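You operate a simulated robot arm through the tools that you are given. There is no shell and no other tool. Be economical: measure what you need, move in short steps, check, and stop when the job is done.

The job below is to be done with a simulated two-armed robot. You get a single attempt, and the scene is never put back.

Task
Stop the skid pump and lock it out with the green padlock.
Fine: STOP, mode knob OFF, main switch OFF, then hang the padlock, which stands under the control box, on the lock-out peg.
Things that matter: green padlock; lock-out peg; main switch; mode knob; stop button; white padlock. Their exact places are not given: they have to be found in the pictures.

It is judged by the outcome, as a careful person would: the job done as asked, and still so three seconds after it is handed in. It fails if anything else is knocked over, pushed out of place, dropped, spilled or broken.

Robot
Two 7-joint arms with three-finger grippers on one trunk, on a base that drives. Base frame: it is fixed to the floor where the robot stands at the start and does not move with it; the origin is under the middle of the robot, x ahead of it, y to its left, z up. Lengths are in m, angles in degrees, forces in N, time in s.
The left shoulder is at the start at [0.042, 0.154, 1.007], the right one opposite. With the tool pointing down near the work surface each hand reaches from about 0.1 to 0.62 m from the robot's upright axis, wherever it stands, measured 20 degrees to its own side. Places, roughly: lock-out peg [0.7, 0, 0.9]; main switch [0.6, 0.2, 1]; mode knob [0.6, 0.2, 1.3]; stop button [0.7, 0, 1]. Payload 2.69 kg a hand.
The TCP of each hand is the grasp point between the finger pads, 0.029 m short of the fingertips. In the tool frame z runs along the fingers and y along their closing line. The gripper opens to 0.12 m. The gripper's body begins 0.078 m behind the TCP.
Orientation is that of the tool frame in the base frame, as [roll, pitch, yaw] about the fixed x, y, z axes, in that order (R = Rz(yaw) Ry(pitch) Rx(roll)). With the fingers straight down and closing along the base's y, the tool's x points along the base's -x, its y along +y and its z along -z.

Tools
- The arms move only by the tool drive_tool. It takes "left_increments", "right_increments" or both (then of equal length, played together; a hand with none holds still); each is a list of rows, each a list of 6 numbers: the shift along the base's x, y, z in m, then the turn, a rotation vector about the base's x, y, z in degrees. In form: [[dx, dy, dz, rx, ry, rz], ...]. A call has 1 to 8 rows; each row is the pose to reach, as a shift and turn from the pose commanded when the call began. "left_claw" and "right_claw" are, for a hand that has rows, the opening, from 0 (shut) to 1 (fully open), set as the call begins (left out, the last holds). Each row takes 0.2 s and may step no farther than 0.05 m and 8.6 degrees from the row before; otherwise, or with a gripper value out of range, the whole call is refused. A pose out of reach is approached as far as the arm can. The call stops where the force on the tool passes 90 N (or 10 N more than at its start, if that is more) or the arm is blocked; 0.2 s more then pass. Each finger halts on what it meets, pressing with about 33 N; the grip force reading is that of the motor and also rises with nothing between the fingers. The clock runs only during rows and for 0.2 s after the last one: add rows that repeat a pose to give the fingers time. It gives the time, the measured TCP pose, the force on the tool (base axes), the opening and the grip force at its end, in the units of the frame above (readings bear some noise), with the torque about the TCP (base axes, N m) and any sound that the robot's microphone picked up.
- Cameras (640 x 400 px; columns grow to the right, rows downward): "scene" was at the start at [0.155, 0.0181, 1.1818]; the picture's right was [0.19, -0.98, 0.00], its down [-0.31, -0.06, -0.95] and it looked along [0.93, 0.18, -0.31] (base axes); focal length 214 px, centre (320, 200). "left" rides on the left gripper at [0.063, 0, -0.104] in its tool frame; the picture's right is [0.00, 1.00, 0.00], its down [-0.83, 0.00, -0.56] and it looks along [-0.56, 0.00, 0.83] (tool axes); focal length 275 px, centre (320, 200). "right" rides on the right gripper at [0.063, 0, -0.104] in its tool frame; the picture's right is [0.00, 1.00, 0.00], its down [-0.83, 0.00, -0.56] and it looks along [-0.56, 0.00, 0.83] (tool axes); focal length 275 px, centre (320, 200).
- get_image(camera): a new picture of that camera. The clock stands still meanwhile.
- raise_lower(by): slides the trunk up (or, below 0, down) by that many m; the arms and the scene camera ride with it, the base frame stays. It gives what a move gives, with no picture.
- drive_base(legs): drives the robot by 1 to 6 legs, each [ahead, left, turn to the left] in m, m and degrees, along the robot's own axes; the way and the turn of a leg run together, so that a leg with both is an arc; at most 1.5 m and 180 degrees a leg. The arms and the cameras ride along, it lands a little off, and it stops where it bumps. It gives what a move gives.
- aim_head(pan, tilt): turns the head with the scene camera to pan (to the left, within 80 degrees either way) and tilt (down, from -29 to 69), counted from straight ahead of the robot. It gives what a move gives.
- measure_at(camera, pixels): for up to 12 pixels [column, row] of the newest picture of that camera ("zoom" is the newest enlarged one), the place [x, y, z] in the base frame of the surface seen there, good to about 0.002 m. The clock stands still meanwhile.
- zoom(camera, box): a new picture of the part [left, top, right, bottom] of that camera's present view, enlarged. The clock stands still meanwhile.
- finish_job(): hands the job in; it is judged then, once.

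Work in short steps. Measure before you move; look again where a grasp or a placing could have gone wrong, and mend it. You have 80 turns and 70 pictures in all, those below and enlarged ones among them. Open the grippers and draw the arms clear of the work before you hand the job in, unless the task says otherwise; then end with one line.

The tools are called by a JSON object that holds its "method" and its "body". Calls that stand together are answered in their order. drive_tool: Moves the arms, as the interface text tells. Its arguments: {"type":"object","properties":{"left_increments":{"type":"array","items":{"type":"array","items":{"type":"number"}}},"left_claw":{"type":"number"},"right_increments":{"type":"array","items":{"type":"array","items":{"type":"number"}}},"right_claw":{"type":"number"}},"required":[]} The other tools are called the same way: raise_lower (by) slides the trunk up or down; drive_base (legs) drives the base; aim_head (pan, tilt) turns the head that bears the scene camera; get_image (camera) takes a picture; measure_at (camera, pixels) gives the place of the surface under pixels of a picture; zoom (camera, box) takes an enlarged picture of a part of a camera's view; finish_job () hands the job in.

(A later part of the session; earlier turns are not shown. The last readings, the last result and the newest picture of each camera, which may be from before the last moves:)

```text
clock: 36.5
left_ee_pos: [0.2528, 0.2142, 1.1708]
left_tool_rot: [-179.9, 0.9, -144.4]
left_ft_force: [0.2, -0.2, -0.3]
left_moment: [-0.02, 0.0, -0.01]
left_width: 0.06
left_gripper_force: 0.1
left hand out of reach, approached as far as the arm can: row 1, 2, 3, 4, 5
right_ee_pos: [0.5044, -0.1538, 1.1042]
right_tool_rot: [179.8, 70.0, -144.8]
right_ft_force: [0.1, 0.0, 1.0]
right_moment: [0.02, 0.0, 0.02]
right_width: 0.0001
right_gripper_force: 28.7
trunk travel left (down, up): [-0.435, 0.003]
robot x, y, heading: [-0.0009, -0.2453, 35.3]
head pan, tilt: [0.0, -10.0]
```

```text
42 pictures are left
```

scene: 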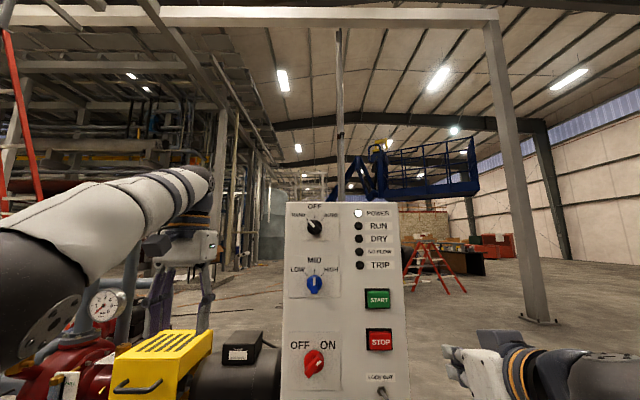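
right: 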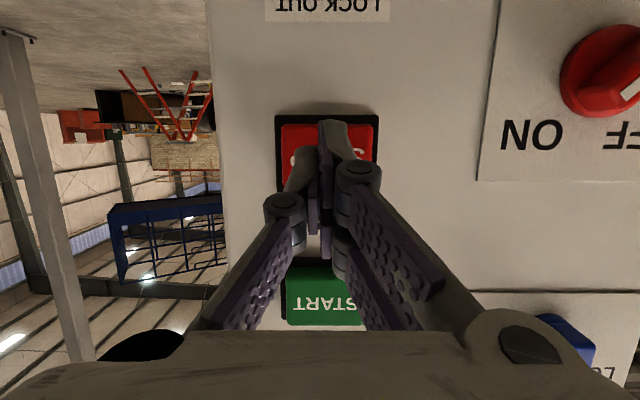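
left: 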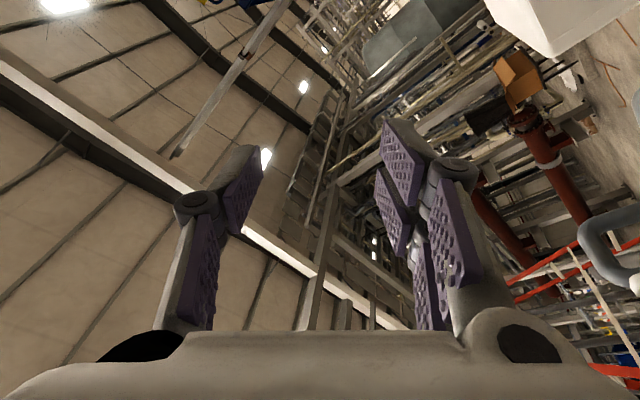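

Left hand points down at n≈0.33, z 1.17, near its far/high limit. I lower it 12 cm and re-raise the fingers to level by swinging about the wrist, which avoids the cramped region.

{"method": "drive_tool", "body": {"left_increments": [[0, 0, -0.04, 0, 0, 0], [0, 0, -0.08, 0, 0, 0], [0, 0, -0.12, 0, 0, 0], [0, 0, -0.12, 0, 0, 0]]}}

{"method": "drive_tool", "body": {"left_increments": [[0.022, 0.0157, 0.003, 4.947, -6.911, 0], [0.0435, 0.0311, 0.0122, 9.894, -13.822, 0], [0.0634, 0.0454, 0.0273, 14.841, -20.733, 0], [0.0813, 0.0582, 0.0479, 19.788, -27.644, 0], [0.0963, 0.0689, 0.0736, 24.735, -34.555, 0], [0.1078, 0.0772, 0.1038, 29.682, -41.466, 0], [0.1154, 0.0826, 0.1379, 34.629, -48.377, 0], [0.1192, 0.0853, 0.1751, 39.576, -55.288, 0]]}}

{"method": "get_image", "body": {"camera": "scene"}}

```text
clock: 37.5
left_ee_pos: [0.2547, 0.2119, 1.0498]
left_tool_rot: [-179.9, 1.1, -144.4]
left_ft_force: [-0.4, -0.9, 1.0]
left_moment: [0.01, -0.03, 0.04]
left_width: 0.06
left_gripper_force: 0.0
right_ee_pos: [0.5035, -0.1546, 1.104]
right_tool_rot: [179.7, 70.1, -144.9]
right_ft_force: [0.1, -0.5, 0.0]
right_moment: [0.0, -0.03, -0.02]
right_width: 0.0001
right_gripper_force: 28.0
trunk travel left (down, up): [-0.435, 0.003]
robot x, y, heading: [0.0028, -0.2457, 35.3]
head pan, tilt: [0.0, -10.0]
```

```text
clock: 39.3
left_ee_pos: [0.3727, 0.2976, 1.2265]
left_tool_rot: [-179.8, 69.2, -144.2]
left_ft_force: [0.6, -0.3, 0.9]
left_moment: [-0.01, 0.02, 0.02]
left_width: 0.0598
left_gripper_force: 0.1
right_ee_pos: [0.5048, -0.1553, 1.1033]
right_tool_rot: [179.8, 70.1, -144.9]
right_ft_force: [-1.2, 0.8, 0.3]
right_moment: [0.01, 0.01, 0.03]
right_width: 0.0
right_gripper_force: 28.5
trunk travel left (down, up): [-0.435, 0.003]
robot x, y, heading: [0.0031, -0.2455, 35.4]
head pan, tilt: [0.0, -10.0]
```

```text
41 pictures are left
```

scene: 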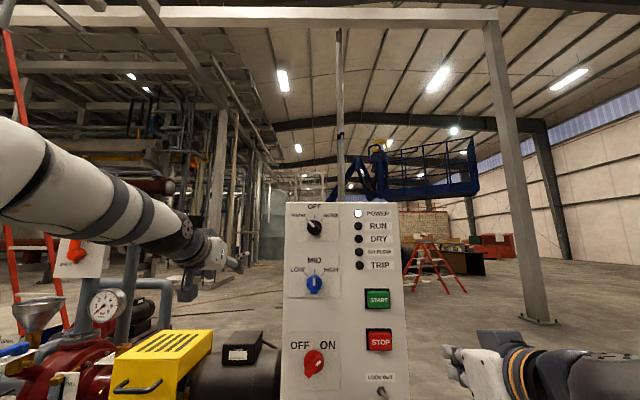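

No limits hit. I finish levelling, rise to z 1.323 and slide right to the mode knob.

{"method": "drive_tool", "body": {"left_increments": [[-0.004, -0.003, 0.03, 4.03, -5.64, 0], [-0.008, -0.006, 0.06, 8.07, -11.27, 0], [-0.013, -0.0093, 0.097, 12.1, -16.91, 0], [0.0117, -0.0438, 0.097, 12.1, -16.91, 0], [0.0364, -0.0783, 0.097, 12.1, -16.91, 0], [0.0611, -0.1128, 0.097, 12.1, -16.91, 0], [0.0858, -0.1473, 0.097, 12.1, -16.91, 0], [0.1104, -0.1817, 0.097, 12.1, -16.91, 0]]}}

{"method": "get_image", "body": {"camera": "left"}}

```text
clock: 41.1
left_ee_pos: [0.485, 0.1158, 1.3214]
left_tool_rot: [174.3, 89.8, -149.9]
left_ft_force: [0.9, -0.6, 0.1]
left_moment: [-0.01, -0.02, 0.02]
left_width: 0.06
left_gripper_force: 0.1
left hand out of reach, approached as far as the arm can: row 2
right_ee_pos: [0.5048, -0.154, 1.1045]
right_tool_rot: [179.7, 70.0, -144.9]
right_ft_force: [-0.4, -0.1, -0.5]
right_moment: [0.03, 0.0, -0.05]
right_width: 0.0002
right_gripper_force: 28.4
trunk travel left (down, up): [-0.435, 0.003]
robot x, y, heading: [0.0019, -0.2474, 35.2]
head pan, tilt: [0.0, -10.0]
```

```text
40 pictures are left
```

left: 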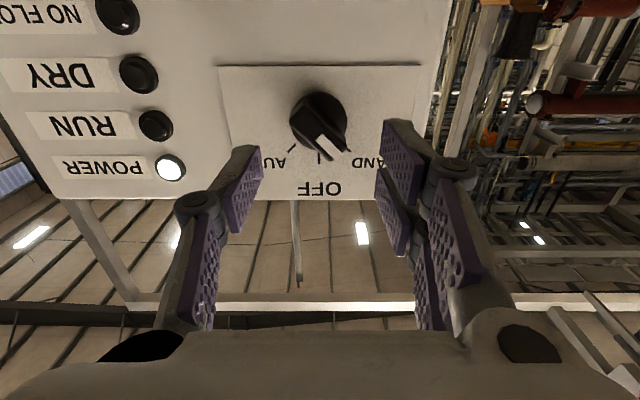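

Well placed (n 0.462, u 0.188). I turn the hand 45° counter-clockwise to match the ridge.

{"method": "drive_tool", "body": {"left_increments": [[0, 0, 0, -6.1, -4.365, 0], [0, 0, 0, -12.2, -8.73, 0], [0, 0, 0, -18.3, -13.1, 0], [0, 0, 0, -24.4, -17.46, 0], [0, 0, 0, -30.5, -21.8, 0], [0, 0, 0, -36.6, -26.2, 0], [0, 0, 0, -36.6, -26.2, 0]]}}

{"method": "get_image", "body": {"camera": "left"}}

```text
clock: 42.7
left_ee_pos: [0.4834, 0.1156, 1.3235]
left_tool_rot: [-90.1, 45.0, -54.7]
left_ft_force: [-1.3, -0.7, 0.6]
left_moment: [0.0, -0.02, -0.02]
left_width: 0.0601
left_gripper_force: 0.1
right_ee_pos: [0.5036, -0.1537, 1.1045]
right_tool_rot: [179.7, 70.1, -144.9]
right_ft_force: [-0.4, -0.2, 0.1]
right_moment: [-0.02, 0.0, -0.01]
right_width: 0.0003
right_gripper_force: 28.8
trunk travel left (down, up): [-0.435, 0.003]
robot x, y, heading: [0.0026, -0.2433, 35.6]
head pan, tilt: [0.0, -10.0]
```

```text
39 pictures are left
```

left: 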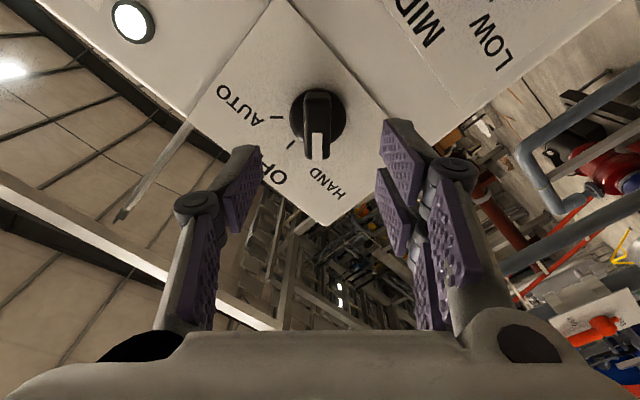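

Ridge is centred between the fingers (col 317). I advance 6.5 cm.

{"method": "drive_tool", "body": {"left_increments": [[0.0136, 0.0097, 0, 0, 0, 0], [0.0272, 0.0195, 0, 0, 0, 0], [0.0408, 0.0292, 0, 0, 0, 0], [0.053, 0.038, 0, 0, 0, 0], [0.053, 0.038, 0, 0, 0, 0]]}}

{"method": "get_image", "body": {"camera": "left"}}

```text
clock: 43.9
left_ee_pos: [0.5366, 0.1537, 1.3243]
left_tool_rot: [-90.1, 45.0, -54.6]
left_ft_force: [-0.4, 0.2, 0.1]
left_moment: [-0.01, -0.05, -0.01]
left_width: 0.0601
left_gripper_force: 0.0
right_ee_pos: [0.5041, -0.1541, 1.1049]
right_tool_rot: [179.8, 70.0, -144.9]
right_ft_force: [-0.1, -0.4, 0.1]
right_moment: [0.03, 0.02, -0.02]
right_width: 0.0
right_gripper_force: 28.3
trunk travel left (down, up): [-0.435, 0.003]
robot x, y, heading: [-0.0002, -0.2428, 35.2]
head pan, tilt: [0.0, -10.0]
```

```text
38 pictures are left
```

left: 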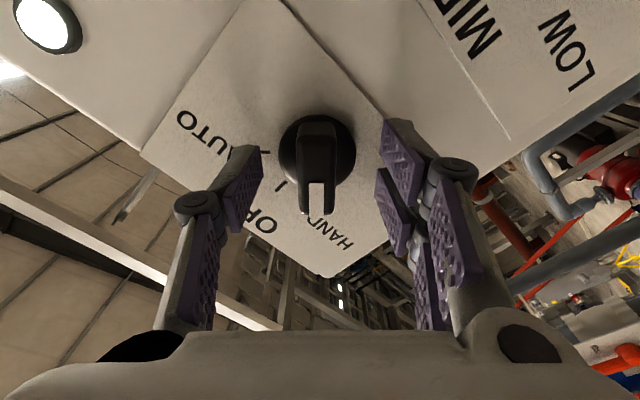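

In place (tips n≈0.555). I close on the ridge and turn 45° clockwise.

{"method": "drive_tool", "body": {"left_increments": [[0, 0, 0, 0, 0, 0], [0, 0, 0, 0, 0, 0], [0, 0, 0, 0, 0, 0]], "left_claw": 0}}

{"method": "drive_tool", "body": {"left_increments": [[0, 0, 0, 6.1, 4.365, 0], [0, 0, 0, 12.2, 8.73, 0], [0, 0, 0, 18.3, 13.1, 0], [0, 0, 0, 24.4, 17.46, 0], [0, 0, 0, 30.5, 21.8, 0], [0, 0, 0, 36.6, 26.2, 0], [0, 0, 0, 36.6, 26.2, 0]]}}

{"method": "get_image", "body": {"camera": "left"}}

```text
clock: 44.7
left_ee_pos: [0.5371, 0.1527, 1.325]
left_tool_rot: [-89.8, 45.0, -54.7]
left_ft_force: [-6.4, -4.9, 0.9]
left_moment: [-0.23, 0.39, -0.49]
left_width: 0.0179
left_gripper_force: 43.1
right_ee_pos: [0.5038, -0.1552, 1.105]
right_tool_rot: [179.6, 70.1, -145.0]
right_ft_force: [-0.6, -0.7, 0.5]
right_moment: [0.0, 0.0, -0.02]
right_width: 0.0
right_gripper_force: 28.9
trunk travel left (down, up): [-0.435, 0.003]
robot x, y, heading: [0.0001, -0.2445, 35.3]
head pan, tilt: [0.0, -10.0]
```

```text
clock: 46.3
left_ee_pos: [0.5368, 0.1523, 1.3256]
left_tool_rot: [86.9, 89.7, 122.4]
left_ft_force: [1.9, -6.5, 10.0]
left_moment: [0.34, -0.43, -0.24]
left_width: 0.0184
left_gripper_force: 42.8
right_ee_pos: [0.5032, -0.1552, 1.1051]
right_tool_rot: [179.6, 70.1, -145.1]
right_ft_force: [0.4, -0.4, -0.3]
right_moment: [-0.01, -0.02, -0.02]
right_width: 0.0002
right_gripper_force: 28.4
trunk travel left (down, up): [-0.435, 0.003]
robot x, y, heading: [0.0023, -0.2454, 35.5]
head pan, tilt: [0.0, -10.0]
```

```text
37 pictures are left
```

left: 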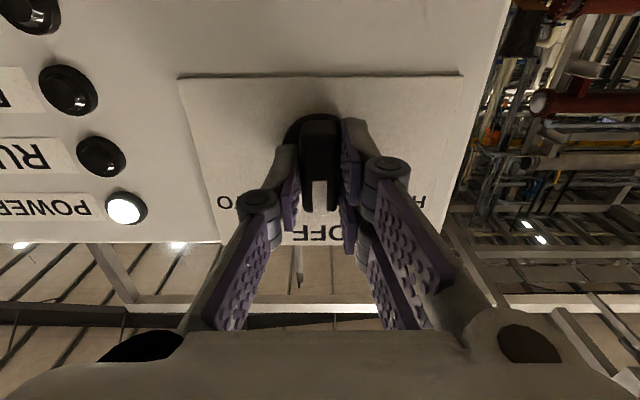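

The knob now points at OFF. I release, retreat, and back the base 10 cm for the lower switch.

{"method": "drive_tool", "body": {"left_increments": [[0, 0, 0, 0, 0, 0], [0, 0, 0, 0, 0, 0], [-0.0163, -0.0116, 0, 0, 0, 0], [-0.0326, -0.0233, 0, 0, 0, 0], [-0.053, -0.038, 0, 0, 0, 0]], "left_claw": 0.5}}

{"method": "drive_base", "body": {"legs": [[-0.1, 0, 0]]}}

{"method": "aim_head", "body": {"pan": 0, "tilt": 15}}

{"method": "get_image", "body": {"camera": "scene"}}

```text
clock: 47.5
left_ee_pos: [0.4827, 0.116, 1.3238]
left_tool_rot: [-163.3, 89.9, -127.9]
left_ft_force: [-0.7, 0.0, 0.2]
left_moment: [-0.01, -0.01, -0.01]
left_width: 0.06
left_gripper_force: 0.0
right_ee_pos: [0.5038, -0.1543, 1.1047]
right_tool_rot: [179.8, 70.2, -144.8]
right_ft_force: [0.1, 0.1, 0.2]
right_moment: [-0.01, 0.0, 0.01]
right_width: 0.0
right_gripper_force: 28.5
trunk travel left (down, up): [-0.435, 0.003]
robot x, y, heading: [0.0028, -0.2407, 35.4]
head pan, tilt: [0.0, -10.0]
```

```text
clock: 48.7
left_ee_pos: [0.4031, 0.0588, 1.3226]
left_tool_rot: [-179.1, 89.8, -143.6]
left_ft_force: [-0.4, 0.4, 0.6]
left_moment: [-0.05, 0.03, 0.0]
left_width: 0.0599
left_gripper_force: 0.1
right_ee_pos: [0.4239, -0.2127, 1.1041]
right_tool_rot: [179.8, 70.0, -145.0]
right_ft_force: [0.0, -0.3, 0.2]
right_moment: [0.01, -0.02, 0.01]
right_width: 0.0001
right_gripper_force: 28.6
trunk travel left (down, up): [-0.435, 0.003]
robot x, y, heading: [-0.078, -0.3043, 35.2]
head pan, tilt: [0.0, -10.0]
```

```text
clock: 49.6
left_ee_pos: [0.4035, 0.0601, 1.3232]
left_tool_rot: [-178.2, 89.8, -142.7]
left_ft_force: [0.3, 0.3, -0.4]
left_moment: [-0.01, -0.02, -0.03]
left_width: 0.0599
left_gripper_force: 0.1
right_ee_pos: [0.4237, -0.2105, 1.1039]
right_tool_rot: [179.9, 70.0, -144.9]
right_ft_force: [-0.6, 0.4, 0.3]
right_moment: [0.01, 0.01, -0.05]
right_width: 0.0002
right_gripper_force: 29.1
trunk travel left (down, up): [-0.435, 0.003]
robot x, y, heading: [-0.0781, -0.3024, 35.2]
head pan, tilt: [0.0, 15.0]
```

```text
36 pictures are left
```

scene: 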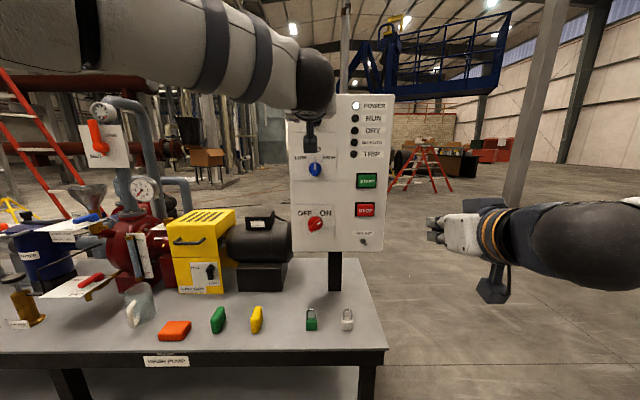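

I enlarge the lower panel to find the main switch centre and the peg geometry.

{"method": "zoom", "body": {"camera": "scene", "box": [285, 190, 395, 260]}}

{"method": "measure_at", "body": {"camera": "zoom", "pixels": [[50, 130], [50, 300], [300, 130], [300, 300], [175, 200], [195, 185], [155, 230], [180, 120], [455, 300], [462, 310], [450, 295], [400, 320]]}}

```text
5.71 times, centred on (340, 225) of scene
```

zoom: 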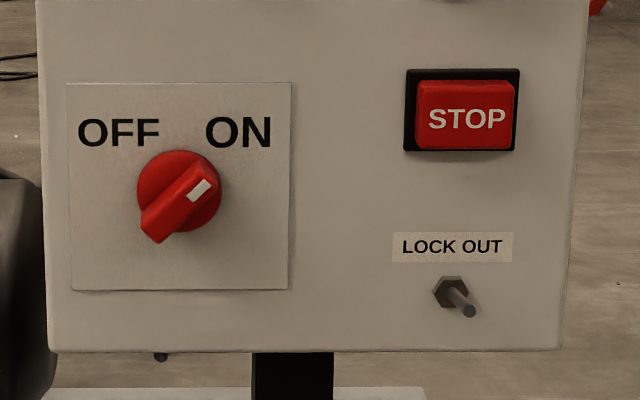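

```text
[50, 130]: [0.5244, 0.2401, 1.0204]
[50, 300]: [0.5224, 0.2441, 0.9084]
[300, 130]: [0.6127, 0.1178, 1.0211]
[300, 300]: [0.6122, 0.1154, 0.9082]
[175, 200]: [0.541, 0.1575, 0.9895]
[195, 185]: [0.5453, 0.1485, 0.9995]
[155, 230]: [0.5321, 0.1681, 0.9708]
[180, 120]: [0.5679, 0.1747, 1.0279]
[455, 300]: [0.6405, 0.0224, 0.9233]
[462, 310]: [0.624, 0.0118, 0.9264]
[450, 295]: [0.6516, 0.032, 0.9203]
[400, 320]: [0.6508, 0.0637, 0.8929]
```

Main switch centre is about u 0.187, z 0.986. I move the left hand down in front of it, then turn it 45° clockwise to match the ridge.

{"method": "drive_tool", "body": {"left_increments": [[0.0099, 0.0071, -0.042, 0, 0, 0], [0.0197, 0.0141, -0.084, 0, 0, 0], [0.0296, 0.0212, -0.126, 0, 0, 0], [0.0394, 0.0282, -0.168, 0, 0, 0], [0.0493, 0.0353, -0.21, 0, 0, 0], [0.0592, 0.0424, -0.252, 0, 0, 0], [0.069, 0.0494, -0.295, 0, 0, 0], [0.0789, 0.0565, -0.337, 0, 0, 0]]}}

{"method": "drive_tool", "body": {"left_increments": [[0, 0, 0, 6.1, 4.365, 0], [0, 0, 0, 12.2, 8.73, 0], [0, 0, 0, 18.3, 13.1, 0], [0, 0, 0, 24.4, 17.46, 0], [0, 0, 0, 30.5, 21.8, 0], [0, 0, 0, 36.6, 26.2, 0], [0, 0, 0, 36.6, 26.2, 0]]}}

{"method": "get_image", "body": {"camera": "left"}}

```text
clock: 51.4
left_ee_pos: [0.4832, 0.118, 0.9851]
left_tool_rot: [-167.9, 89.8, -132.4]
left_ft_force: [-0.4, 0.2, 0.0]
left_moment: [0.01, -0.02, 0.01]
left_width: 0.0601
left_gripper_force: 0.2
right_ee_pos: [0.4235, -0.2116, 1.1023]
right_tool_rot: [179.8, 69.9, -144.9]
right_ft_force: [0.2, -0.7, 1.1]
right_moment: [-0.03, -0.03, 0.02]
right_width: 0.0
right_gripper_force: 28.2
trunk travel left (down, up): [-0.435, 0.003]
robot x, y, heading: [-0.0759, -0.2994, 35.2]
head pan, tilt: [0.0, 15.0]
```

```text
clock: 53.0
left_ee_pos: [0.4825, 0.1163, 0.9869]
left_tool_rot: [90.4, 44.9, 125.9]
left_ft_force: [-0.1, -0.1, 0.1]
left_moment: [0.0, -0.02, 0.02]
left_width: 0.0598
left_gripper_force: 0.1
right_ee_pos: [0.4238, -0.2121, 1.1037]
right_tool_rot: [179.7, 70.0, -144.9]
right_ft_force: [0.6, 0.3, 0.2]
right_moment: [0.01, 0.0, 0.0]
right_width: 0.0
right_gripper_force: 28.5
trunk travel left (down, up): [-0.435, 0.003]
robot x, y, heading: [-0.0823, -0.2982, 35.4]
head pan, tilt: [0.0, 15.0]
```

```text
34 pictures are left
```

left: 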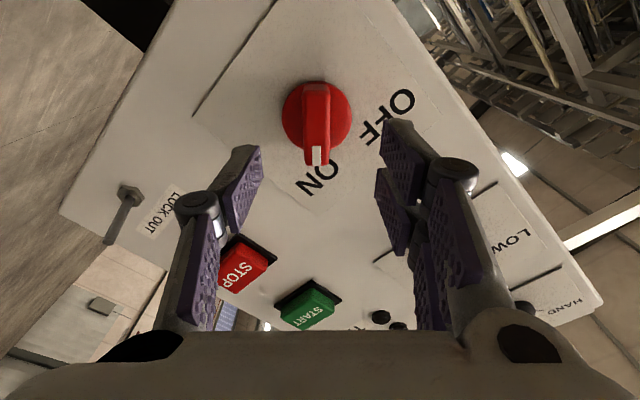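

Ridge is aligned and centred (col 317). I advance and close on it.

{"method": "drive_tool", "body": {"left_increments": [[0.0136, 0.0097, 0, 0, 0, 0], [0.0272, 0.0195, 0, 0, 0, 0], [0.0408, 0.0292, 0, 0, 0, 0], [0.0537, 0.0384, 0, 0, 0, 0], [0.0537, 0.0384, 0, 0, 0, 0]]}}

{"method": "drive_tool", "body": {"left_increments": [[0, 0, 0, 0, 0, 0], [0, 0, 0, 0, 0, 0], [0, 0, 0, 0, 0, 0]], "left_claw": 0}}

{"method": "get_image", "body": {"camera": "left"}}

```text
clock: 54.2
left_ee_pos: [0.5115, 0.1596, 0.9905]
left_tool_rot: [90.2, 45.1, 125.9]
left_ft_force: [-0.2, -0.1, -0.6]
left_moment: [0.01, -0.04, 0.01]
left_width: 0.0601
left_gripper_force: 0.1
left hand out of reach, approached as far as the arm can: row 3, 4, 5
right_ee_pos: [0.4247, -0.2109, 1.1042]
right_tool_rot: [179.7, 70.0, -145.0]
right_ft_force: [0.7, -0.3, 0.2]
right_moment: [-0.02, 0.01, -0.02]
right_width: 0.0002
right_gripper_force: 27.9
trunk travel left (down, up): [-0.435, 0.003]
robot x, y, heading: [-0.0774, -0.3003, 35.5]
head pan, tilt: [0.0, 15.0]
```

```text
clock: 55.0
left_ee_pos: [0.5198, 0.1491, 0.9789]
left_tool_rot: [92.2, 44.8, 126.1]
left_ft_force: [14.6, -35.7, -30.8]
left_moment: [-0.2, 0.55, -0.84]
left_width: 0.018
left_gripper_force: 43.3
right_ee_pos: [0.4281, -0.2135, 1.1006]
right_tool_rot: [179.1, 69.7, -145.6]
right_ft_force: [-0.1, -0.6, -0.4]
right_moment: [0.01, -0.01, 0.02]
right_width: 0.0001
right_gripper_force: 28.6
trunk travel left (down, up): [-0.435, 0.003]
robot x, y, heading: [-0.0792, -0.3016, 35.3]
head pan, tilt: [0.0, 15.0]
```

```text
33 pictures are left
```

left: 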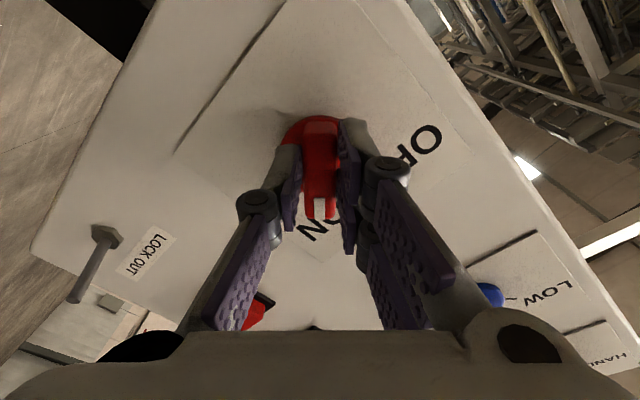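

The arm is now at its far limit and strained against the knob. I open, retreat, drive 7 cm closer and re-align.

{"method": "drive_tool", "body": {"left_increments": [[0, 0, 0, 0, 0, 0], [0, 0, 0, 0, 0, 0], [-0.0244, -0.0175, 0, 0, 0, 0], [-0.0488, -0.0349, 0, 0, 0, 0], [-0.06, -0.043, 0, 0, 0, 0]], "left_claw": 0.5}}

{"method": "drive_base", "body": {"legs": [[0.07, 0, 0]]}}

{"method": "get_image", "body": {"camera": "left"}}

```text
clock: 56.2
left_ee_pos: [0.4516, 0.1156, 0.9918]
left_tool_rot: [90.2, 45.0, 125.8]
left_ft_force: [-0.6, 0.5, -0.4]
left_moment: [0.03, 0.01, 0.0]
left_width: 0.0602
left_gripper_force: 0.1
right_ee_pos: [0.4243, -0.2115, 1.1047]
right_tool_rot: [179.7, 70.0, -144.9]
right_ft_force: [0.3, 0.0, 0.2]
right_moment: [0.02, 0.0, 0.02]
right_width: 0.0001
right_gripper_force: 28.9
trunk travel left (down, up): [-0.435, 0.003]
robot x, y, heading: [-0.0792, -0.2988, 35.2]
head pan, tilt: [0.0, 15.0]
```

```text
clock: 57.2
left_ee_pos: [0.5095, 0.1569, 0.9916]
left_tool_rot: [90.4, 45.0, 125.9]
left_ft_force: [-0.2, -0.2, -0.7]
left_moment: [0.04, -0.03, 0.0]
left_width: 0.0601
left_gripper_force: 0.1
right_ee_pos: [0.4816, -0.1709, 1.1032]
right_tool_rot: [179.8, 70.0, -144.9]
right_ft_force: [-0.5, 0.3, -0.5]
right_moment: [0.03, 0.01, -0.04]
right_width: 0.0
right_gripper_force: 29.1
trunk travel left (down, up): [-0.435, 0.003]
robot x, y, heading: [-0.0242, -0.2604, 35.2]
head pan, tilt: [0.0, 15.0]
```

```text
32 pictures are left
```

left: 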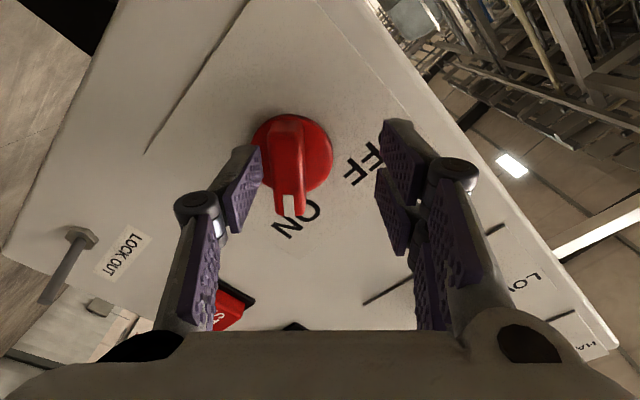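

I correct laterally (du 0.018, dz −0.005), then go in to n≈0.526.

{"method": "drive_tool", "body": {"left_increments": [[0.0105, -0.0146, -0.005, 0, 0, 0], [0.0105, -0.0146, -0.005, 0, 0, 0], [0.019, -0.0085, -0.005, 0, 0, 0], [0.0275, -0.0024, -0.005, 0, 0, 0], [0.0275, -0.0024, -0.005, 0, 0, 0]]}}

{"method": "get_image", "body": {"camera": "left"}}

```text
clock: 58.4
left_ee_pos: [0.5375, 0.1544, 0.9851]
left_tool_rot: [90.3, 45.0, 125.8]
left_ft_force: [0.1, 1.0, -0.1]
left_moment: [0.0, -0.03, 0.0]
left_width: 0.0601
left_gripper_force: 0.1
right_ee_pos: [0.4813, -0.1698, 1.1045]
right_tool_rot: [179.8, 70.1, -144.9]
right_ft_force: [-0.8, 0.2, 0.7]
right_moment: [0.01, -0.01, 0.03]
right_width: 0.0002
right_gripper_force: 28.7
trunk travel left (down, up): [-0.435, 0.003]
robot x, y, heading: [-0.021, -0.2607, 35.5]
head pan, tilt: [0.0, 15.0]
```

```text
31 pictures are left
```

left: 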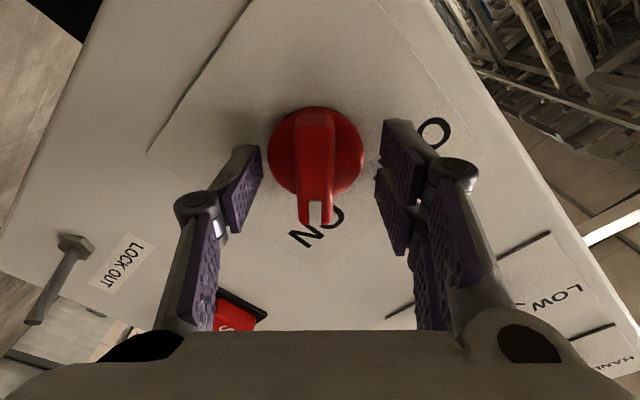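

Centred and unflagged. I close and turn 90° counter-clockwise, ON to OFF.

{"method": "drive_tool", "body": {"left_increments": [[0, 0, 0, 0, 0, 0], [0, 0, 0, 0, 0, 0], [0, 0, 0, 0, 0, 0]], "left_claw": 0}}

{"method": "drive_tool", "body": {"left_increments": [[0, 0, 0, -6.67, -4.77, 0], [0, 0, 0, -13.34, -9.54, 0], [0, 0, 0, -20.0, -14.3, 0], [0, 0, 0, -26.7, -19.1, 0], [0, 0, 0, -33.3, -23.9, 0], [0, 0, 0, -40, -28.6, 0], [0, 0, 0, -46.7, -33.4, 0], [0, 0, 0, -53.3, -38.2, 0]]}}

{"method": "drive_tool", "body": {"left_increments": [[0, 0, 0, -6.67, -4.77, 0], [0, 0, 0, -13.34, -9.54, 0], [0, 0, 0, -20.0, -14.3, 0], [0, 0, 0, -20.0, -14.3, 0]]}}

{"method": "get_image", "body": {"camera": "left"}}

```text
clock: 59.2
left_ee_pos: [0.5358, 0.1524, 0.9843]
left_tool_rot: [90.5, 44.9, 125.9]
left_ft_force: [-13.3, -16.1, -8.1]
left_moment: [0.23, -0.38, -0.66]
left_width: 0.0179
left_gripper_force: 43.7
right_ee_pos: [0.4793, -0.1724, 1.1034]
right_tool_rot: [179.8, 70.1, -145.1]
right_ft_force: [0.3, -0.3, -0.5]
right_moment: [0.02, 0.0, -0.02]
right_width: 0.0
right_gripper_force: 28.6
trunk travel left (down, up): [-0.435, 0.003]
robot x, y, heading: [-0.0216, -0.2622, 35.4]
head pan, tilt: [0.0, 15.0]
```

```text
clock: 61.0
left_ee_pos: [0.5363, 0.152, 0.9856]
left_tool_rot: [-90.8, 69.5, -55.5]
left_ft_force: [-16.8, -23.6, -15.7]
left_moment: [-0.19, 0.29, -0.16]
left_width: 0.0176
left_gripper_force: 43.1
right_ee_pos: [0.4803, -0.1732, 1.1041]
right_tool_rot: [179.6, 70.1, -145.0]
right_ft_force: [0.9, -0.6, 0.7]
right_moment: [0.01, -0.03, 0.0]
right_width: 0.0
right_gripper_force: 28.5
trunk travel left (down, up): [-0.435, 0.003]
robot x, y, heading: [-0.0206, -0.2613, 35.3]
head pan, tilt: [0.0, 15.0]
```

```text
clock: 62.0
left_ee_pos: [0.5356, 0.1521, 0.9846]
left_tool_rot: [-90.3, 45.0, -55.0]
left_ft_force: [-13.2, -22.4, -16.7]
left_moment: [-0.04, 0.22, -0.02]
left_width: 0.0178
left_gripper_force: 43.4
right_ee_pos: [0.4808, -0.1729, 1.1046]
right_tool_rot: [179.6, 70.2, -145.1]
right_ft_force: [0.7, -0.3, 0.5]
right_moment: [0.01, 0.04, -0.01]
right_width: 0.0001
right_gripper_force: 29.0
trunk travel left (down, up): [-0.435, 0.003]
robot x, y, heading: [-0.0195, -0.2613, 35.3]
head pan, tilt: [0.0, 15.0]
```

```text
30 pictures are left
```

left: 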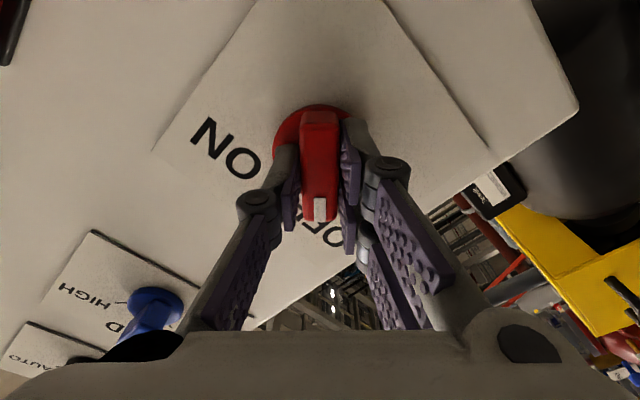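

Main switch points to OFF. I release, retreat and check all on the scene camera.

{"method": "drive_tool", "body": {"left_increments": [[0, 0, 0, 0, 0, 0], [0, 0, 0, 0, 0, 0], [-0.0163, -0.0116, 0, 0, 0, 0], [-0.0326, -0.0233, 0, 0, 0, 0], [-0.053, -0.038, 0, 0, 0, 0]], "left_claw": 0.5}}

{"method": "drive_tool", "body": {"left_increments": [[-0.025, 0.03, 0.01, 6.1, 4.365, 0], [-0.05, 0.06, 0.02, 12.2, 8.73, 0], [-0.075, 0.09, 0.03, 18.3, 13.1, 0], [-0.1, 0.12, 0.04, 24.4, 17.46, 0], [-0.125, 0.15, 0.05, 30.5, 21.8, 0], [-0.15, 0.18, 0.05, 36.6, 26.2, 0]]}}

{"method": "aim_head", "body": {"pan": 0, "tilt": 20}}

{"method": "get_image", "body": {"camera": "scene"}}

```text
clock: 63.2
left_ee_pos: [0.4823, 0.1165, 0.9875]
left_tool_rot: [-90.0, 44.7, -54.6]
left_ft_force: [0.1, 0.0, 0.1]
left_moment: [0.0, -0.02, 0.0]
left_width: 0.0602
left_gripper_force: 0.1
right_ee_pos: [0.4801, -0.1721, 1.104]
right_tool_rot: [179.8, 70.1, -144.8]
right_ft_force: [-1.5, -0.4, 0.5]
right_moment: [-0.01, 0.0, 0.02]
right_width: 0.0
right_gripper_force: 28.8
trunk travel left (down, up): [-0.435, 0.003]
robot x, y, heading: [-0.0207, -0.2594, 35.3]
head pan, tilt: [0.0, 15.0]
```

```text
clock: 64.6
left_ee_pos: [0.3324, 0.2986, 1.0369]
left_tool_rot: [-166.9, 89.8, -131.4]
left_ft_force: [0.3, 0.3, -0.5]
left_moment: [0.0, 0.04, -0.01]
left_width: 0.0599
left_gripper_force: 0.0
right_ee_pos: [0.4804, -0.1702, 1.1035]
right_tool_rot: [179.8, 70.0, -144.8]
right_ft_force: [-0.5, 1.2, -0.2]
right_moment: [-0.04, -0.01, 0.0]
right_width: 0.0001
right_gripper_force: 28.2
trunk travel left (down, up): [-0.435, 0.003]
robot x, y, heading: [-0.0213, -0.2622, 35.5]
head pan, tilt: [0.0, 15.0]
```

```text
clock: 65.3
left_ee_pos: [0.3332, 0.2958, 1.0361]
left_tool_rot: [-134.6, 89.8, -99.3]
left_ft_force: [0.7, 0.1, -0.5]
left_moment: [0.0, -0.02, -0.02]
left_width: 0.0603
left_gripper_force: 0.1
right_ee_pos: [0.4811, -0.1709, 1.1037]
right_tool_rot: [179.9, 70.1, -144.9]
right_ft_force: [0.0, 0.2, 0.3]
right_moment: [0.01, -0.01, 0.01]
right_width: 0.0001
right_gripper_force: 28.8
trunk travel left (down, up): [-0.435, 0.003]
robot x, y, heading: [-0.0187, -0.2606, 35.6]
head pan, tilt: [0.0, 20.0]
```

```text
29 pictures are left
```

scene: 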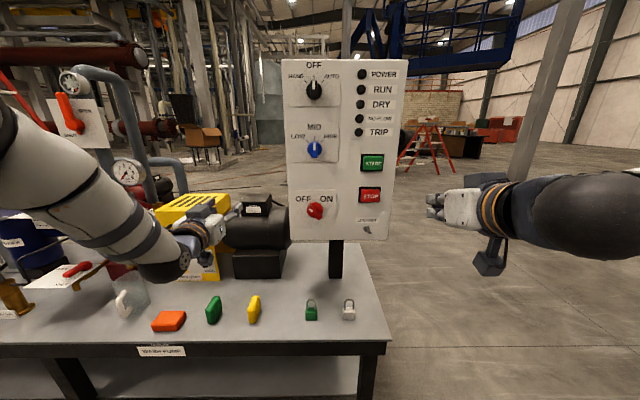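

POWER is dark, all knobs off. Now I enlarge the padlocks and the peg and measure them.

{"method": "zoom", "body": {"camera": "scene", "box": [285, 280, 375, 336]}}

{"method": "measure_at", "body": {"camera": "zoom", "pixels": [[185, 240], [145, 200], [225, 200], [185, 275], [185, 195], [185, 137], [155, 160], [218, 160], [445, 240], [415, 235], [478, 230], [445, 200]]}}

{"method": "zoom", "body": {"camera": "scene", "box": [345, 205, 395, 240]}}

```text
7.11 times, centred on (330, 308) of scene
```

zoom: 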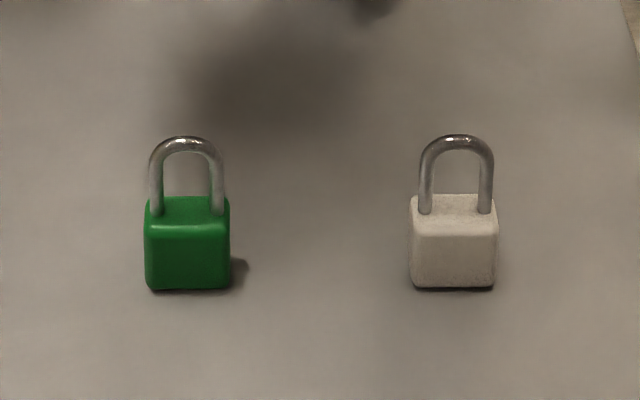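

```text
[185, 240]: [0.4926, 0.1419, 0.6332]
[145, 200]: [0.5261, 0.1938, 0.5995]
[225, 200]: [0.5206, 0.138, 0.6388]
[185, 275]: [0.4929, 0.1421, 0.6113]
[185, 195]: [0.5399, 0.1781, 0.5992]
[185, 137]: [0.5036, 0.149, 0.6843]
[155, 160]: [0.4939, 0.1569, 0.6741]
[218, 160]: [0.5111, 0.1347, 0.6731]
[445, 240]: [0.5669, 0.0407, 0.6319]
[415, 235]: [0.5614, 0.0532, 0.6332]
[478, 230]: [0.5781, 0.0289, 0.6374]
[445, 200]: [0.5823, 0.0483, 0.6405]
```

```text
11.43 times, centred on (370, 222) of scene
```

zoom: 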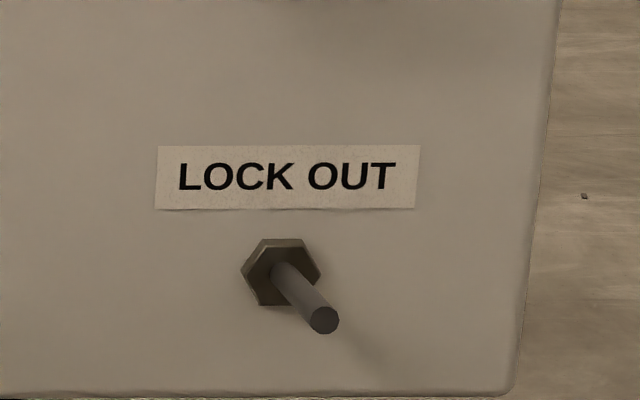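

Green padlock: body front n 0.483, u 0.172, top z 0.639, shackle top z 0.684, square to the panel. I bring the right hand over, pitched to 50°, fingers half open, and measure the peg.

{"method": "measure_at", "body": {"camera": "zoom", "pixels": [[325, 320], [320, 312], [300, 287], [285, 270], [255, 270], [290, 350], [330, 323]]}}

{"method": "drive_tool", "body": {"right_increments": [[-0.024, 0.0335, 0, -3.88, 5.42, 0], [-0.048, 0.067, 0, -7.76, 10.84, 0], [-0.072, 0.1005, 0, -11.64, 16.26, 0], [-0.096, 0.134, 0, -11.64, 16.26, 0], [-0.12, 0.1675, 0, -11.64, 16.26, 0], [-0.1438, 0.2008, 0, -11.64, 16.26, 0], [-0.1438, 0.2008, -0.045, -11.64, 16.26, 0], [-0.1438, 0.2008, -0.09, -11.64, 16.26, 0]], "right_claw": 0.6}}

{"method": "drive_tool", "body": {"right_increments": [[0.0116, 0.0083, -0.044, 0, 0, 0], [0.0232, 0.0166, -0.088, 0, 0, 0], [0.0348, 0.0249, -0.132, 0, 0, 0], [0.0465, 0.0333, -0.176, 0, 0, 0], [0.0581, 0.0416, -0.22, 0, 0, 0], [0.0697, 0.05, -0.265, 0, 0, 0], [0.0697, 0.05, -0.265, 0, 0, 0]]}}

{"method": "get_image", "body": {"camera": "right"}}

{"method": "get_image", "body": {"camera": "scene"}}

```text
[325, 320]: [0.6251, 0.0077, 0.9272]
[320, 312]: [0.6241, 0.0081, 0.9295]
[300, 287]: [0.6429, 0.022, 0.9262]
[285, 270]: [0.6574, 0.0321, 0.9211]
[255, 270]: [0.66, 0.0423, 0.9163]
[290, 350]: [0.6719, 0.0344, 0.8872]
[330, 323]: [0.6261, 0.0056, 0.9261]
```

```text
clock: 67.1
left_ee_pos: [0.3329, 0.2986, 1.0326]
left_tool_rot: [-151.4, 89.6, -115.9]
left_ft_force: [-0.3, -0.3, -0.1]
left_moment: [0.01, 0.02, -0.02]
left_width: 0.0601
left_gripper_force: 0.0
right_ee_pos: [0.3398, 0.0313, 1.0147]
right_tool_rot: [178.7, 49.7, -146.1]
right_ft_force: [-0.3, -0.4, 0.1]
right_moment: [-0.01, -0.02, -0.01]
right_width: 0.0721
right_gripper_force: 0.1
trunk travel left (down, up): [-0.435, 0.003]
robot x, y, heading: [-0.0212, -0.2607, 35.3]
head pan, tilt: [0.0, 20.0]
```

```text
clock: 68.7
left_ee_pos: [0.3337, 0.2967, 1.0367]
left_tool_rot: [-131.9, 89.8, -96.4]
left_ft_force: [-0.4, 0.4, 0.4]
left_moment: [-0.02, -0.01, -0.04]
left_width: 0.06
left_gripper_force: 0.1
right_ee_pos: [0.4072, 0.08, 0.7494]
right_tool_rot: [-179.9, 50.1, -144.6]
right_ft_force: [-0.8, -0.4, 1.4]
right_moment: [0.02, 0.0, 0.0]
right_width: 0.072
right_gripper_force: 0.0
trunk travel left (down, up): [-0.435, 0.003]
robot x, y, heading: [-0.0212, -0.2613, 35.2]
head pan, tilt: [0.0, 20.0]
```

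```text
26 pictures are left
```

right: 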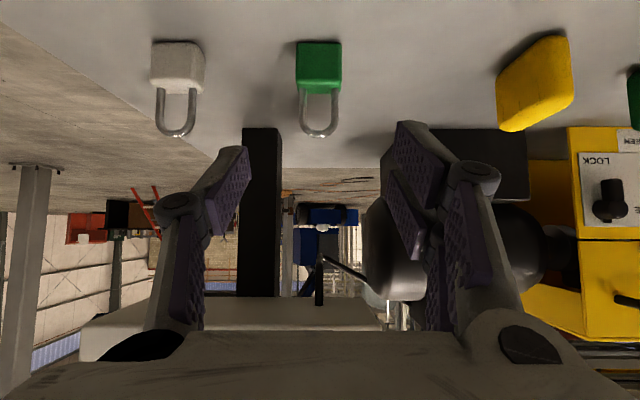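

```text
25 pictures are left
```

scene: 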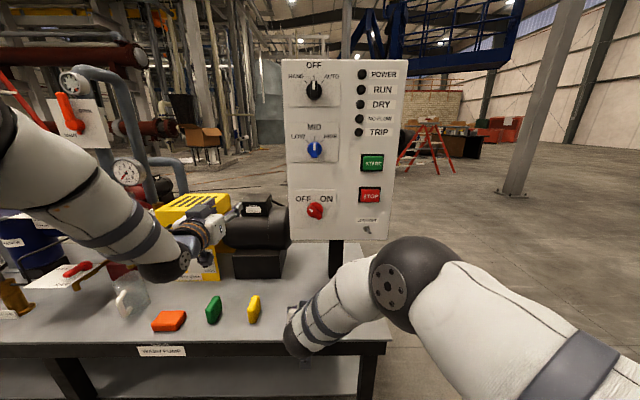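

Aligned with the green padlock (col 320). I move in along the finger axis to grasp the body (TCP n 0.49, z 0.632).

{"method": "drive_tool", "body": {"right_increments": [[0.0203, 0.0146, -0.033, 0, 0, 0], [0.0415, 0.0297, -0.066, 0, 0, 0], [0.065, 0.0466, -0.09, 0, 0, 0], [0.08, 0.0573, -0.104, 0, 0, 0], [0.08, 0.0573, -0.104, 0, 0, 0]]}}

{"method": "get_image", "body": {"camera": "right"}}

```text
clock: 69.9
left_ee_pos: [0.3333, 0.2978, 1.0361]
left_tool_rot: [-140.5, 89.8, -105.0]
left_ft_force: [0.5, 0.0, 0.1]
left_moment: [0.01, -0.02, 0.04]
left_width: 0.0599
left_gripper_force: 0.0
right_ee_pos: [0.4651, 0.1088, 0.6742]
right_tool_rot: [-180.0, 50.1, -144.6]
right_ft_force: [-0.5, 0.0, -0.5]
right_moment: [0.01, -0.01, 0.02]
right_width: 0.0721
right_gripper_force: 0.0
right hand out of reach, approached as far as the arm can: row 3, 4, 5
trunk travel left (down, up): [-0.435, 0.003]
robot x, y, heading: [-0.0218, -0.2589, 35.4]
head pan, tilt: [0.0, 20.0]
```

```text
24 pictures are left
```

right: 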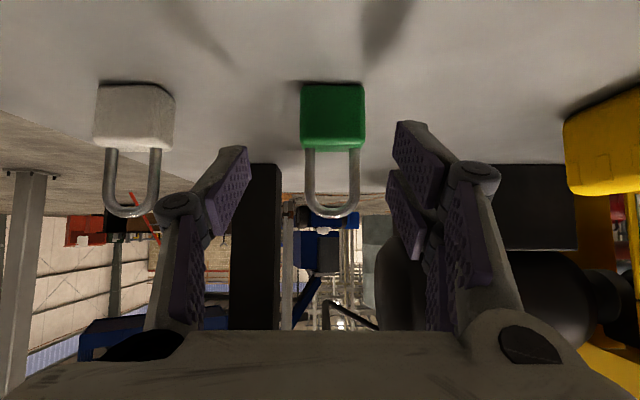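

The reach limit again (arm stretched). I retreat 8 cm, drive 8 cm closer.

{"method": "drive_tool", "body": {"right_increments": [[-0.0325, -0.0233, 0.03, 0, 0, 0], [-0.065, -0.0466, 0.06, 0, 0, 0], [-0.065, -0.0466, 0.06, 0, 0, 0]]}}

{"method": "drive_base", "body": {"legs": [[0.08, 0, 0]]}}

{"method": "get_image", "body": {"camera": "right"}}

```text
clock: 70.7
left_ee_pos: [0.3331, 0.297, 1.0357]
left_tool_rot: [-146.2, 89.7, -110.8]
left_ft_force: [0.2, -0.7, 0.2]
left_moment: [0.02, -0.02, -0.02]
left_width: 0.0599
left_gripper_force: 0.0
right_ee_pos: [0.3988, 0.0625, 0.7349]
right_tool_rot: [180.0, 50.1, -144.8]
right_ft_force: [0.0, 0.1, -0.3]
right_moment: [-0.02, -0.01, 0.0]
right_width: 0.0719
right_gripper_force: 0.1
trunk travel left (down, up): [-0.435, 0.003]
robot x, y, heading: [-0.0194, -0.263, 35.2]
head pan, tilt: [0.0, 20.0]
```

```text
clock: 71.7
left_ee_pos: [0.3977, 0.3435, 1.0353]
left_tool_rot: [-146.6, 89.8, -111.1]
left_ft_force: [0.6, 1.0, 0.3]
left_moment: [-0.04, -0.02, -0.02]
left_width: 0.0598
left_gripper_force: 0.1
right_ee_pos: [0.463, 0.109, 0.7329]
right_tool_rot: [179.9, 50.1, -144.7]
right_ft_force: [-0.5, 0.8, 0.2]
right_moment: [-0.04, 0.0, 0.03]
right_width: 0.0718
right_gripper_force: 0.0
trunk travel left (down, up): [-0.435, 0.003]
robot x, y, heading: [0.0451, -0.2142, 35.3]
head pan, tilt: [0.0, 20.0]
```

```text
23 pictures are left
```

right: 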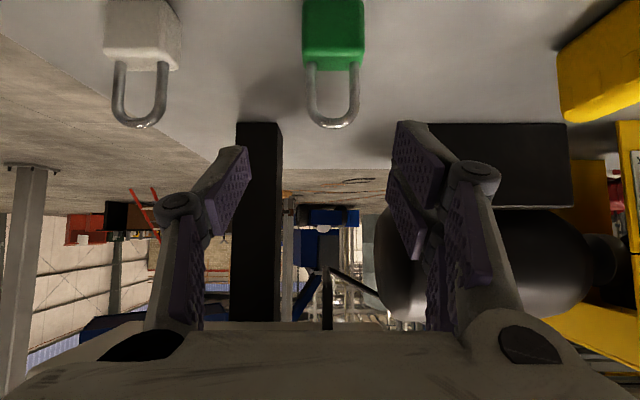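

Now u is 9 mm off (padlock at col 333). I correct and move in to the grasp.

{"method": "drive_tool", "body": {"right_increments": [[-0.0133, 0.0015, -0.04, 0, 0, 0], [0.0111, 0.0189, -0.068, 0, 0, 0], [0.024, 0.028, -0.085, 0, 0, 0], [0.0354, 0.0364, -0.1, 0, 0, 0], [0.0354, 0.0364, -0.1, 0, 0, 0]]}}

{"method": "get_image", "body": {"camera": "right"}}

```text
clock: 72.9
left_ee_pos: [0.3986, 0.3435, 1.0354]
left_tool_rot: [-139.7, 89.8, -104.0]
left_ft_force: [0.1, 0.7, -0.3]
left_moment: [0.0, 0.03, 0.01]
left_width: 0.06
left_gripper_force: 0.0
right_ee_pos: [0.5011, 0.1423, 0.6332]
right_tool_rot: [180.0, 50.0, -144.7]
right_ft_force: [1.0, -0.1, 0.7]
right_moment: [-0.01, -0.03, -0.03]
right_width: 0.0725
right_gripper_force: 0.4
trunk travel left (down, up): [-0.435, 0.003]
robot x, y, heading: [0.0419, -0.2144, 35.0]
head pan, tilt: [0.0, 20.0]
```

```text
22 pictures are left
```

right: 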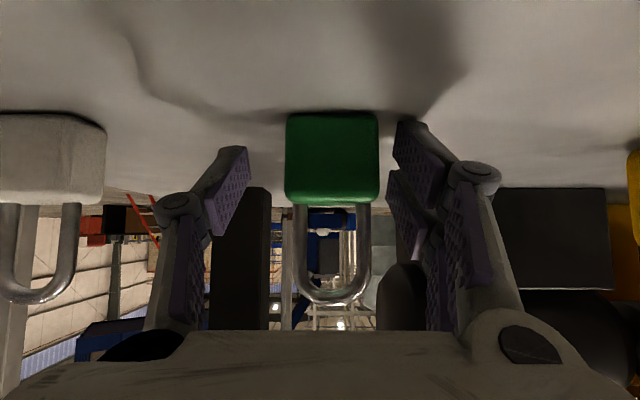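

Padlock body sits between the fingers, 4 mm off-centre. I correct it and close.

{"method": "drive_tool", "body": {"right_increments": [[-0.0023, 0.0033, 0, 0, 0, 0], [-0.0023, 0.0033, 0, 0, 0, 0]]}}

{"method": "drive_tool", "body": {"right_increments": [[0, 0, 0, 0, 0, 0], [0, 0, 0, 0, 0, 0], [0, 0, 0, 0, 0, 0]], "right_claw": 0}}

{"method": "drive_tool", "body": {"right_increments": [[0, 0, 0.02, 0, 0, 0], [-0.01, -0.0072, 0.05, 0, 0, 0], [-0.02, -0.0144, 0.08, 0, 0, 0]]}}

{"method": "get_image", "body": {"camera": "right"}}

```text
clock: 73.5
left_ee_pos: [0.3977, 0.3423, 1.0358]
left_tool_rot: [-141.0, 89.7, -105.6]
left_ft_force: [0.3, 0.1, 0.8]
left_moment: [-0.02, -0.02, 0.02]
left_width: 0.0602
left_gripper_force: 0.1
right_ee_pos: [0.496, 0.1435, 0.6344]
right_tool_rot: [-179.8, 50.0, -144.7]
right_ft_force: [-0.2, 0.3, -0.4]
right_moment: [-0.02, -0.02, 0.03]
right_width: 0.072
right_gripper_force: 0.1
right hand out of reach, approached as far as the arm can: row 1, 2
trunk travel left (down, up): [-0.435, 0.003]
robot x, y, heading: [0.0488, -0.2164, 35.4]
head pan, tilt: [0.0, 20.0]
```

```text
clock: 74.3
left_ee_pos: [0.3977, 0.342, 1.0354]
left_tool_rot: [-136.8, 89.9, -101.4]
left_ft_force: [0.4, 0.9, 0.0]
left_moment: [0.02, -0.02, 0.02]
left_width: 0.0597
left_gripper_force: 0.0
right_ee_pos: [0.4965, 0.1443, 0.6352]
right_tool_rot: [-179.9, 50.1, -144.7]
right_ft_force: [-0.7, 1.0, 1.9]
right_moment: [0.01, 0.03, -0.02]
right_width: 0.0416
right_gripper_force: 33.1
trunk travel left (down, up): [-0.435, 0.003]
robot x, y, heading: [0.0395, -0.215, 35.3]
head pan, tilt: [0.0, 20.0]
```

```text
clock: 75.1
left_ee_pos: [0.3968, 0.3424, 1.0365]
left_tool_rot: [-134.6, 89.9, -99.2]
left_ft_force: [-0.6, 0.1, -0.7]
left_moment: [-0.03, 0.03, 0.0]
left_width: 0.0598
left_gripper_force: 0.0
right_ee_pos: [0.4761, 0.129, 0.7148]
right_tool_rot: [-180.0, 50.1, -144.7]
right_ft_force: [-0.2, -1.0, -1.2]
right_moment: [-0.04, 0.02, 0.02]
right_width: 0.0412
right_gripper_force: 32.3
trunk travel left (down, up): [-0.435, 0.003]
robot x, y, heading: [0.0425, -0.2139, 35.2]
head pan, tilt: [0.0, 20.0]
```

```text
21 pictures are left
```

right: 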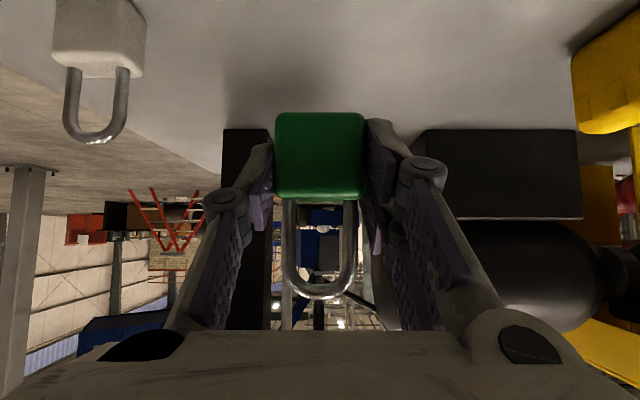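

The green padlock is held (width 0.041). I lift it to z 0.902 and carry it right to in front of the peg (u 0.357), shackle about 2 cm short of the peg tip.

{"method": "drive_tool", "body": {"right_increments": [[0, 0, 0.047, 0, 0, 0], [0, 0, 0.094, 0, 0, 0], [0, 0, 0.141, 0, 0, 0], [0, 0, 0.187, 0, 0, 0], [0.0269, -0.0376, 0.187, 0, 0, 0], [0.0538, -0.0752, 0.187, 0, 0, 0], [0.0807, -0.1128, 0.187, 0, 0, 0], [0.1076, -0.1504, 0.187, 0, 0, 0]]}}

{"method": "get_image", "body": {"camera": "right"}}

{"method": "zoom", "body": {"camera": "scene", "box": [270, 160, 450, 290]}}

```text
clock: 76.9
left_ee_pos: [0.3975, 0.3419, 1.0348]
left_tool_rot: [-149.5, 89.8, -114.2]
left_ft_force: [0.5, 0.0, 0.0]
left_moment: [-0.04, -0.01, -0.01]
left_width: 0.0598
left_gripper_force: 0.2
right_ee_pos: [0.5833, -0.0204, 0.9018]
right_tool_rot: [-180.0, 50.0, -144.7]
right_ft_force: [-0.2, -0.1, -0.7]
right_moment: [0.02, 0.03, 0.03]
right_width: 0.0411
right_gripper_force: 33.4
trunk travel left (down, up): [-0.435, 0.003]
robot x, y, heading: [0.0419, -0.2124, 35.3]
head pan, tilt: [0.0, 20.0]
```

```text
20 pictures are left
```

right: 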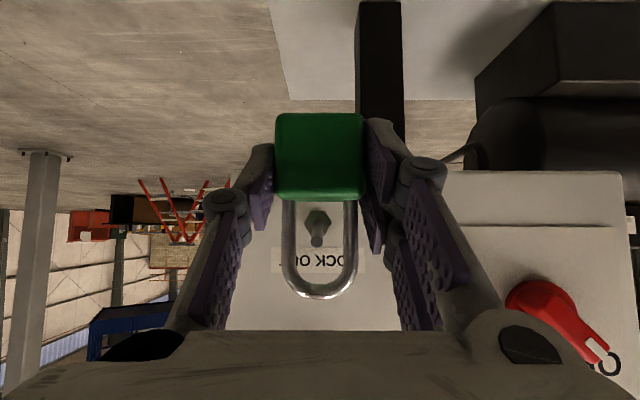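

```text
3.08 times, centred on (360, 225) of scene
```

zoom: 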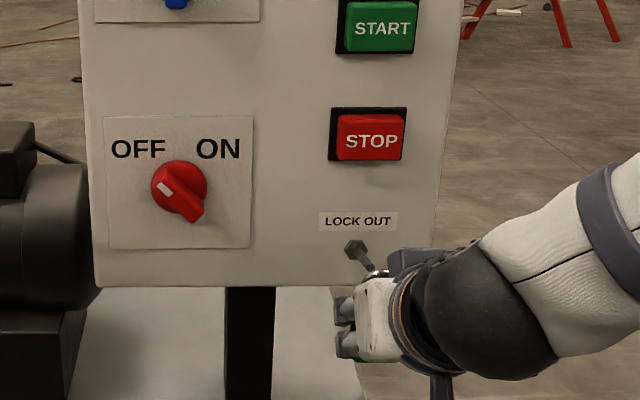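

The peg shows through the shackle opening at (317,235). I measure the shackle and the peg.

{"method": "measure_at", "body": {"camera": "right", "pixels": [[320, 291], [287, 240], [352, 240], [320, 297], [320, 286], [317, 241], [318, 230], [320, 192], [290, 215]]}}

```text
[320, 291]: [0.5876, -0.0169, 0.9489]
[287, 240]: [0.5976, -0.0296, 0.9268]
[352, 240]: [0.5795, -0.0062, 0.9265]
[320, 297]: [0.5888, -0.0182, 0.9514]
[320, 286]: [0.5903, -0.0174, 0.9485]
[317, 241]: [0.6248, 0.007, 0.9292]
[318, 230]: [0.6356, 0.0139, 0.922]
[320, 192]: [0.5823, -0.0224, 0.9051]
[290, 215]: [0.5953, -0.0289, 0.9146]
```

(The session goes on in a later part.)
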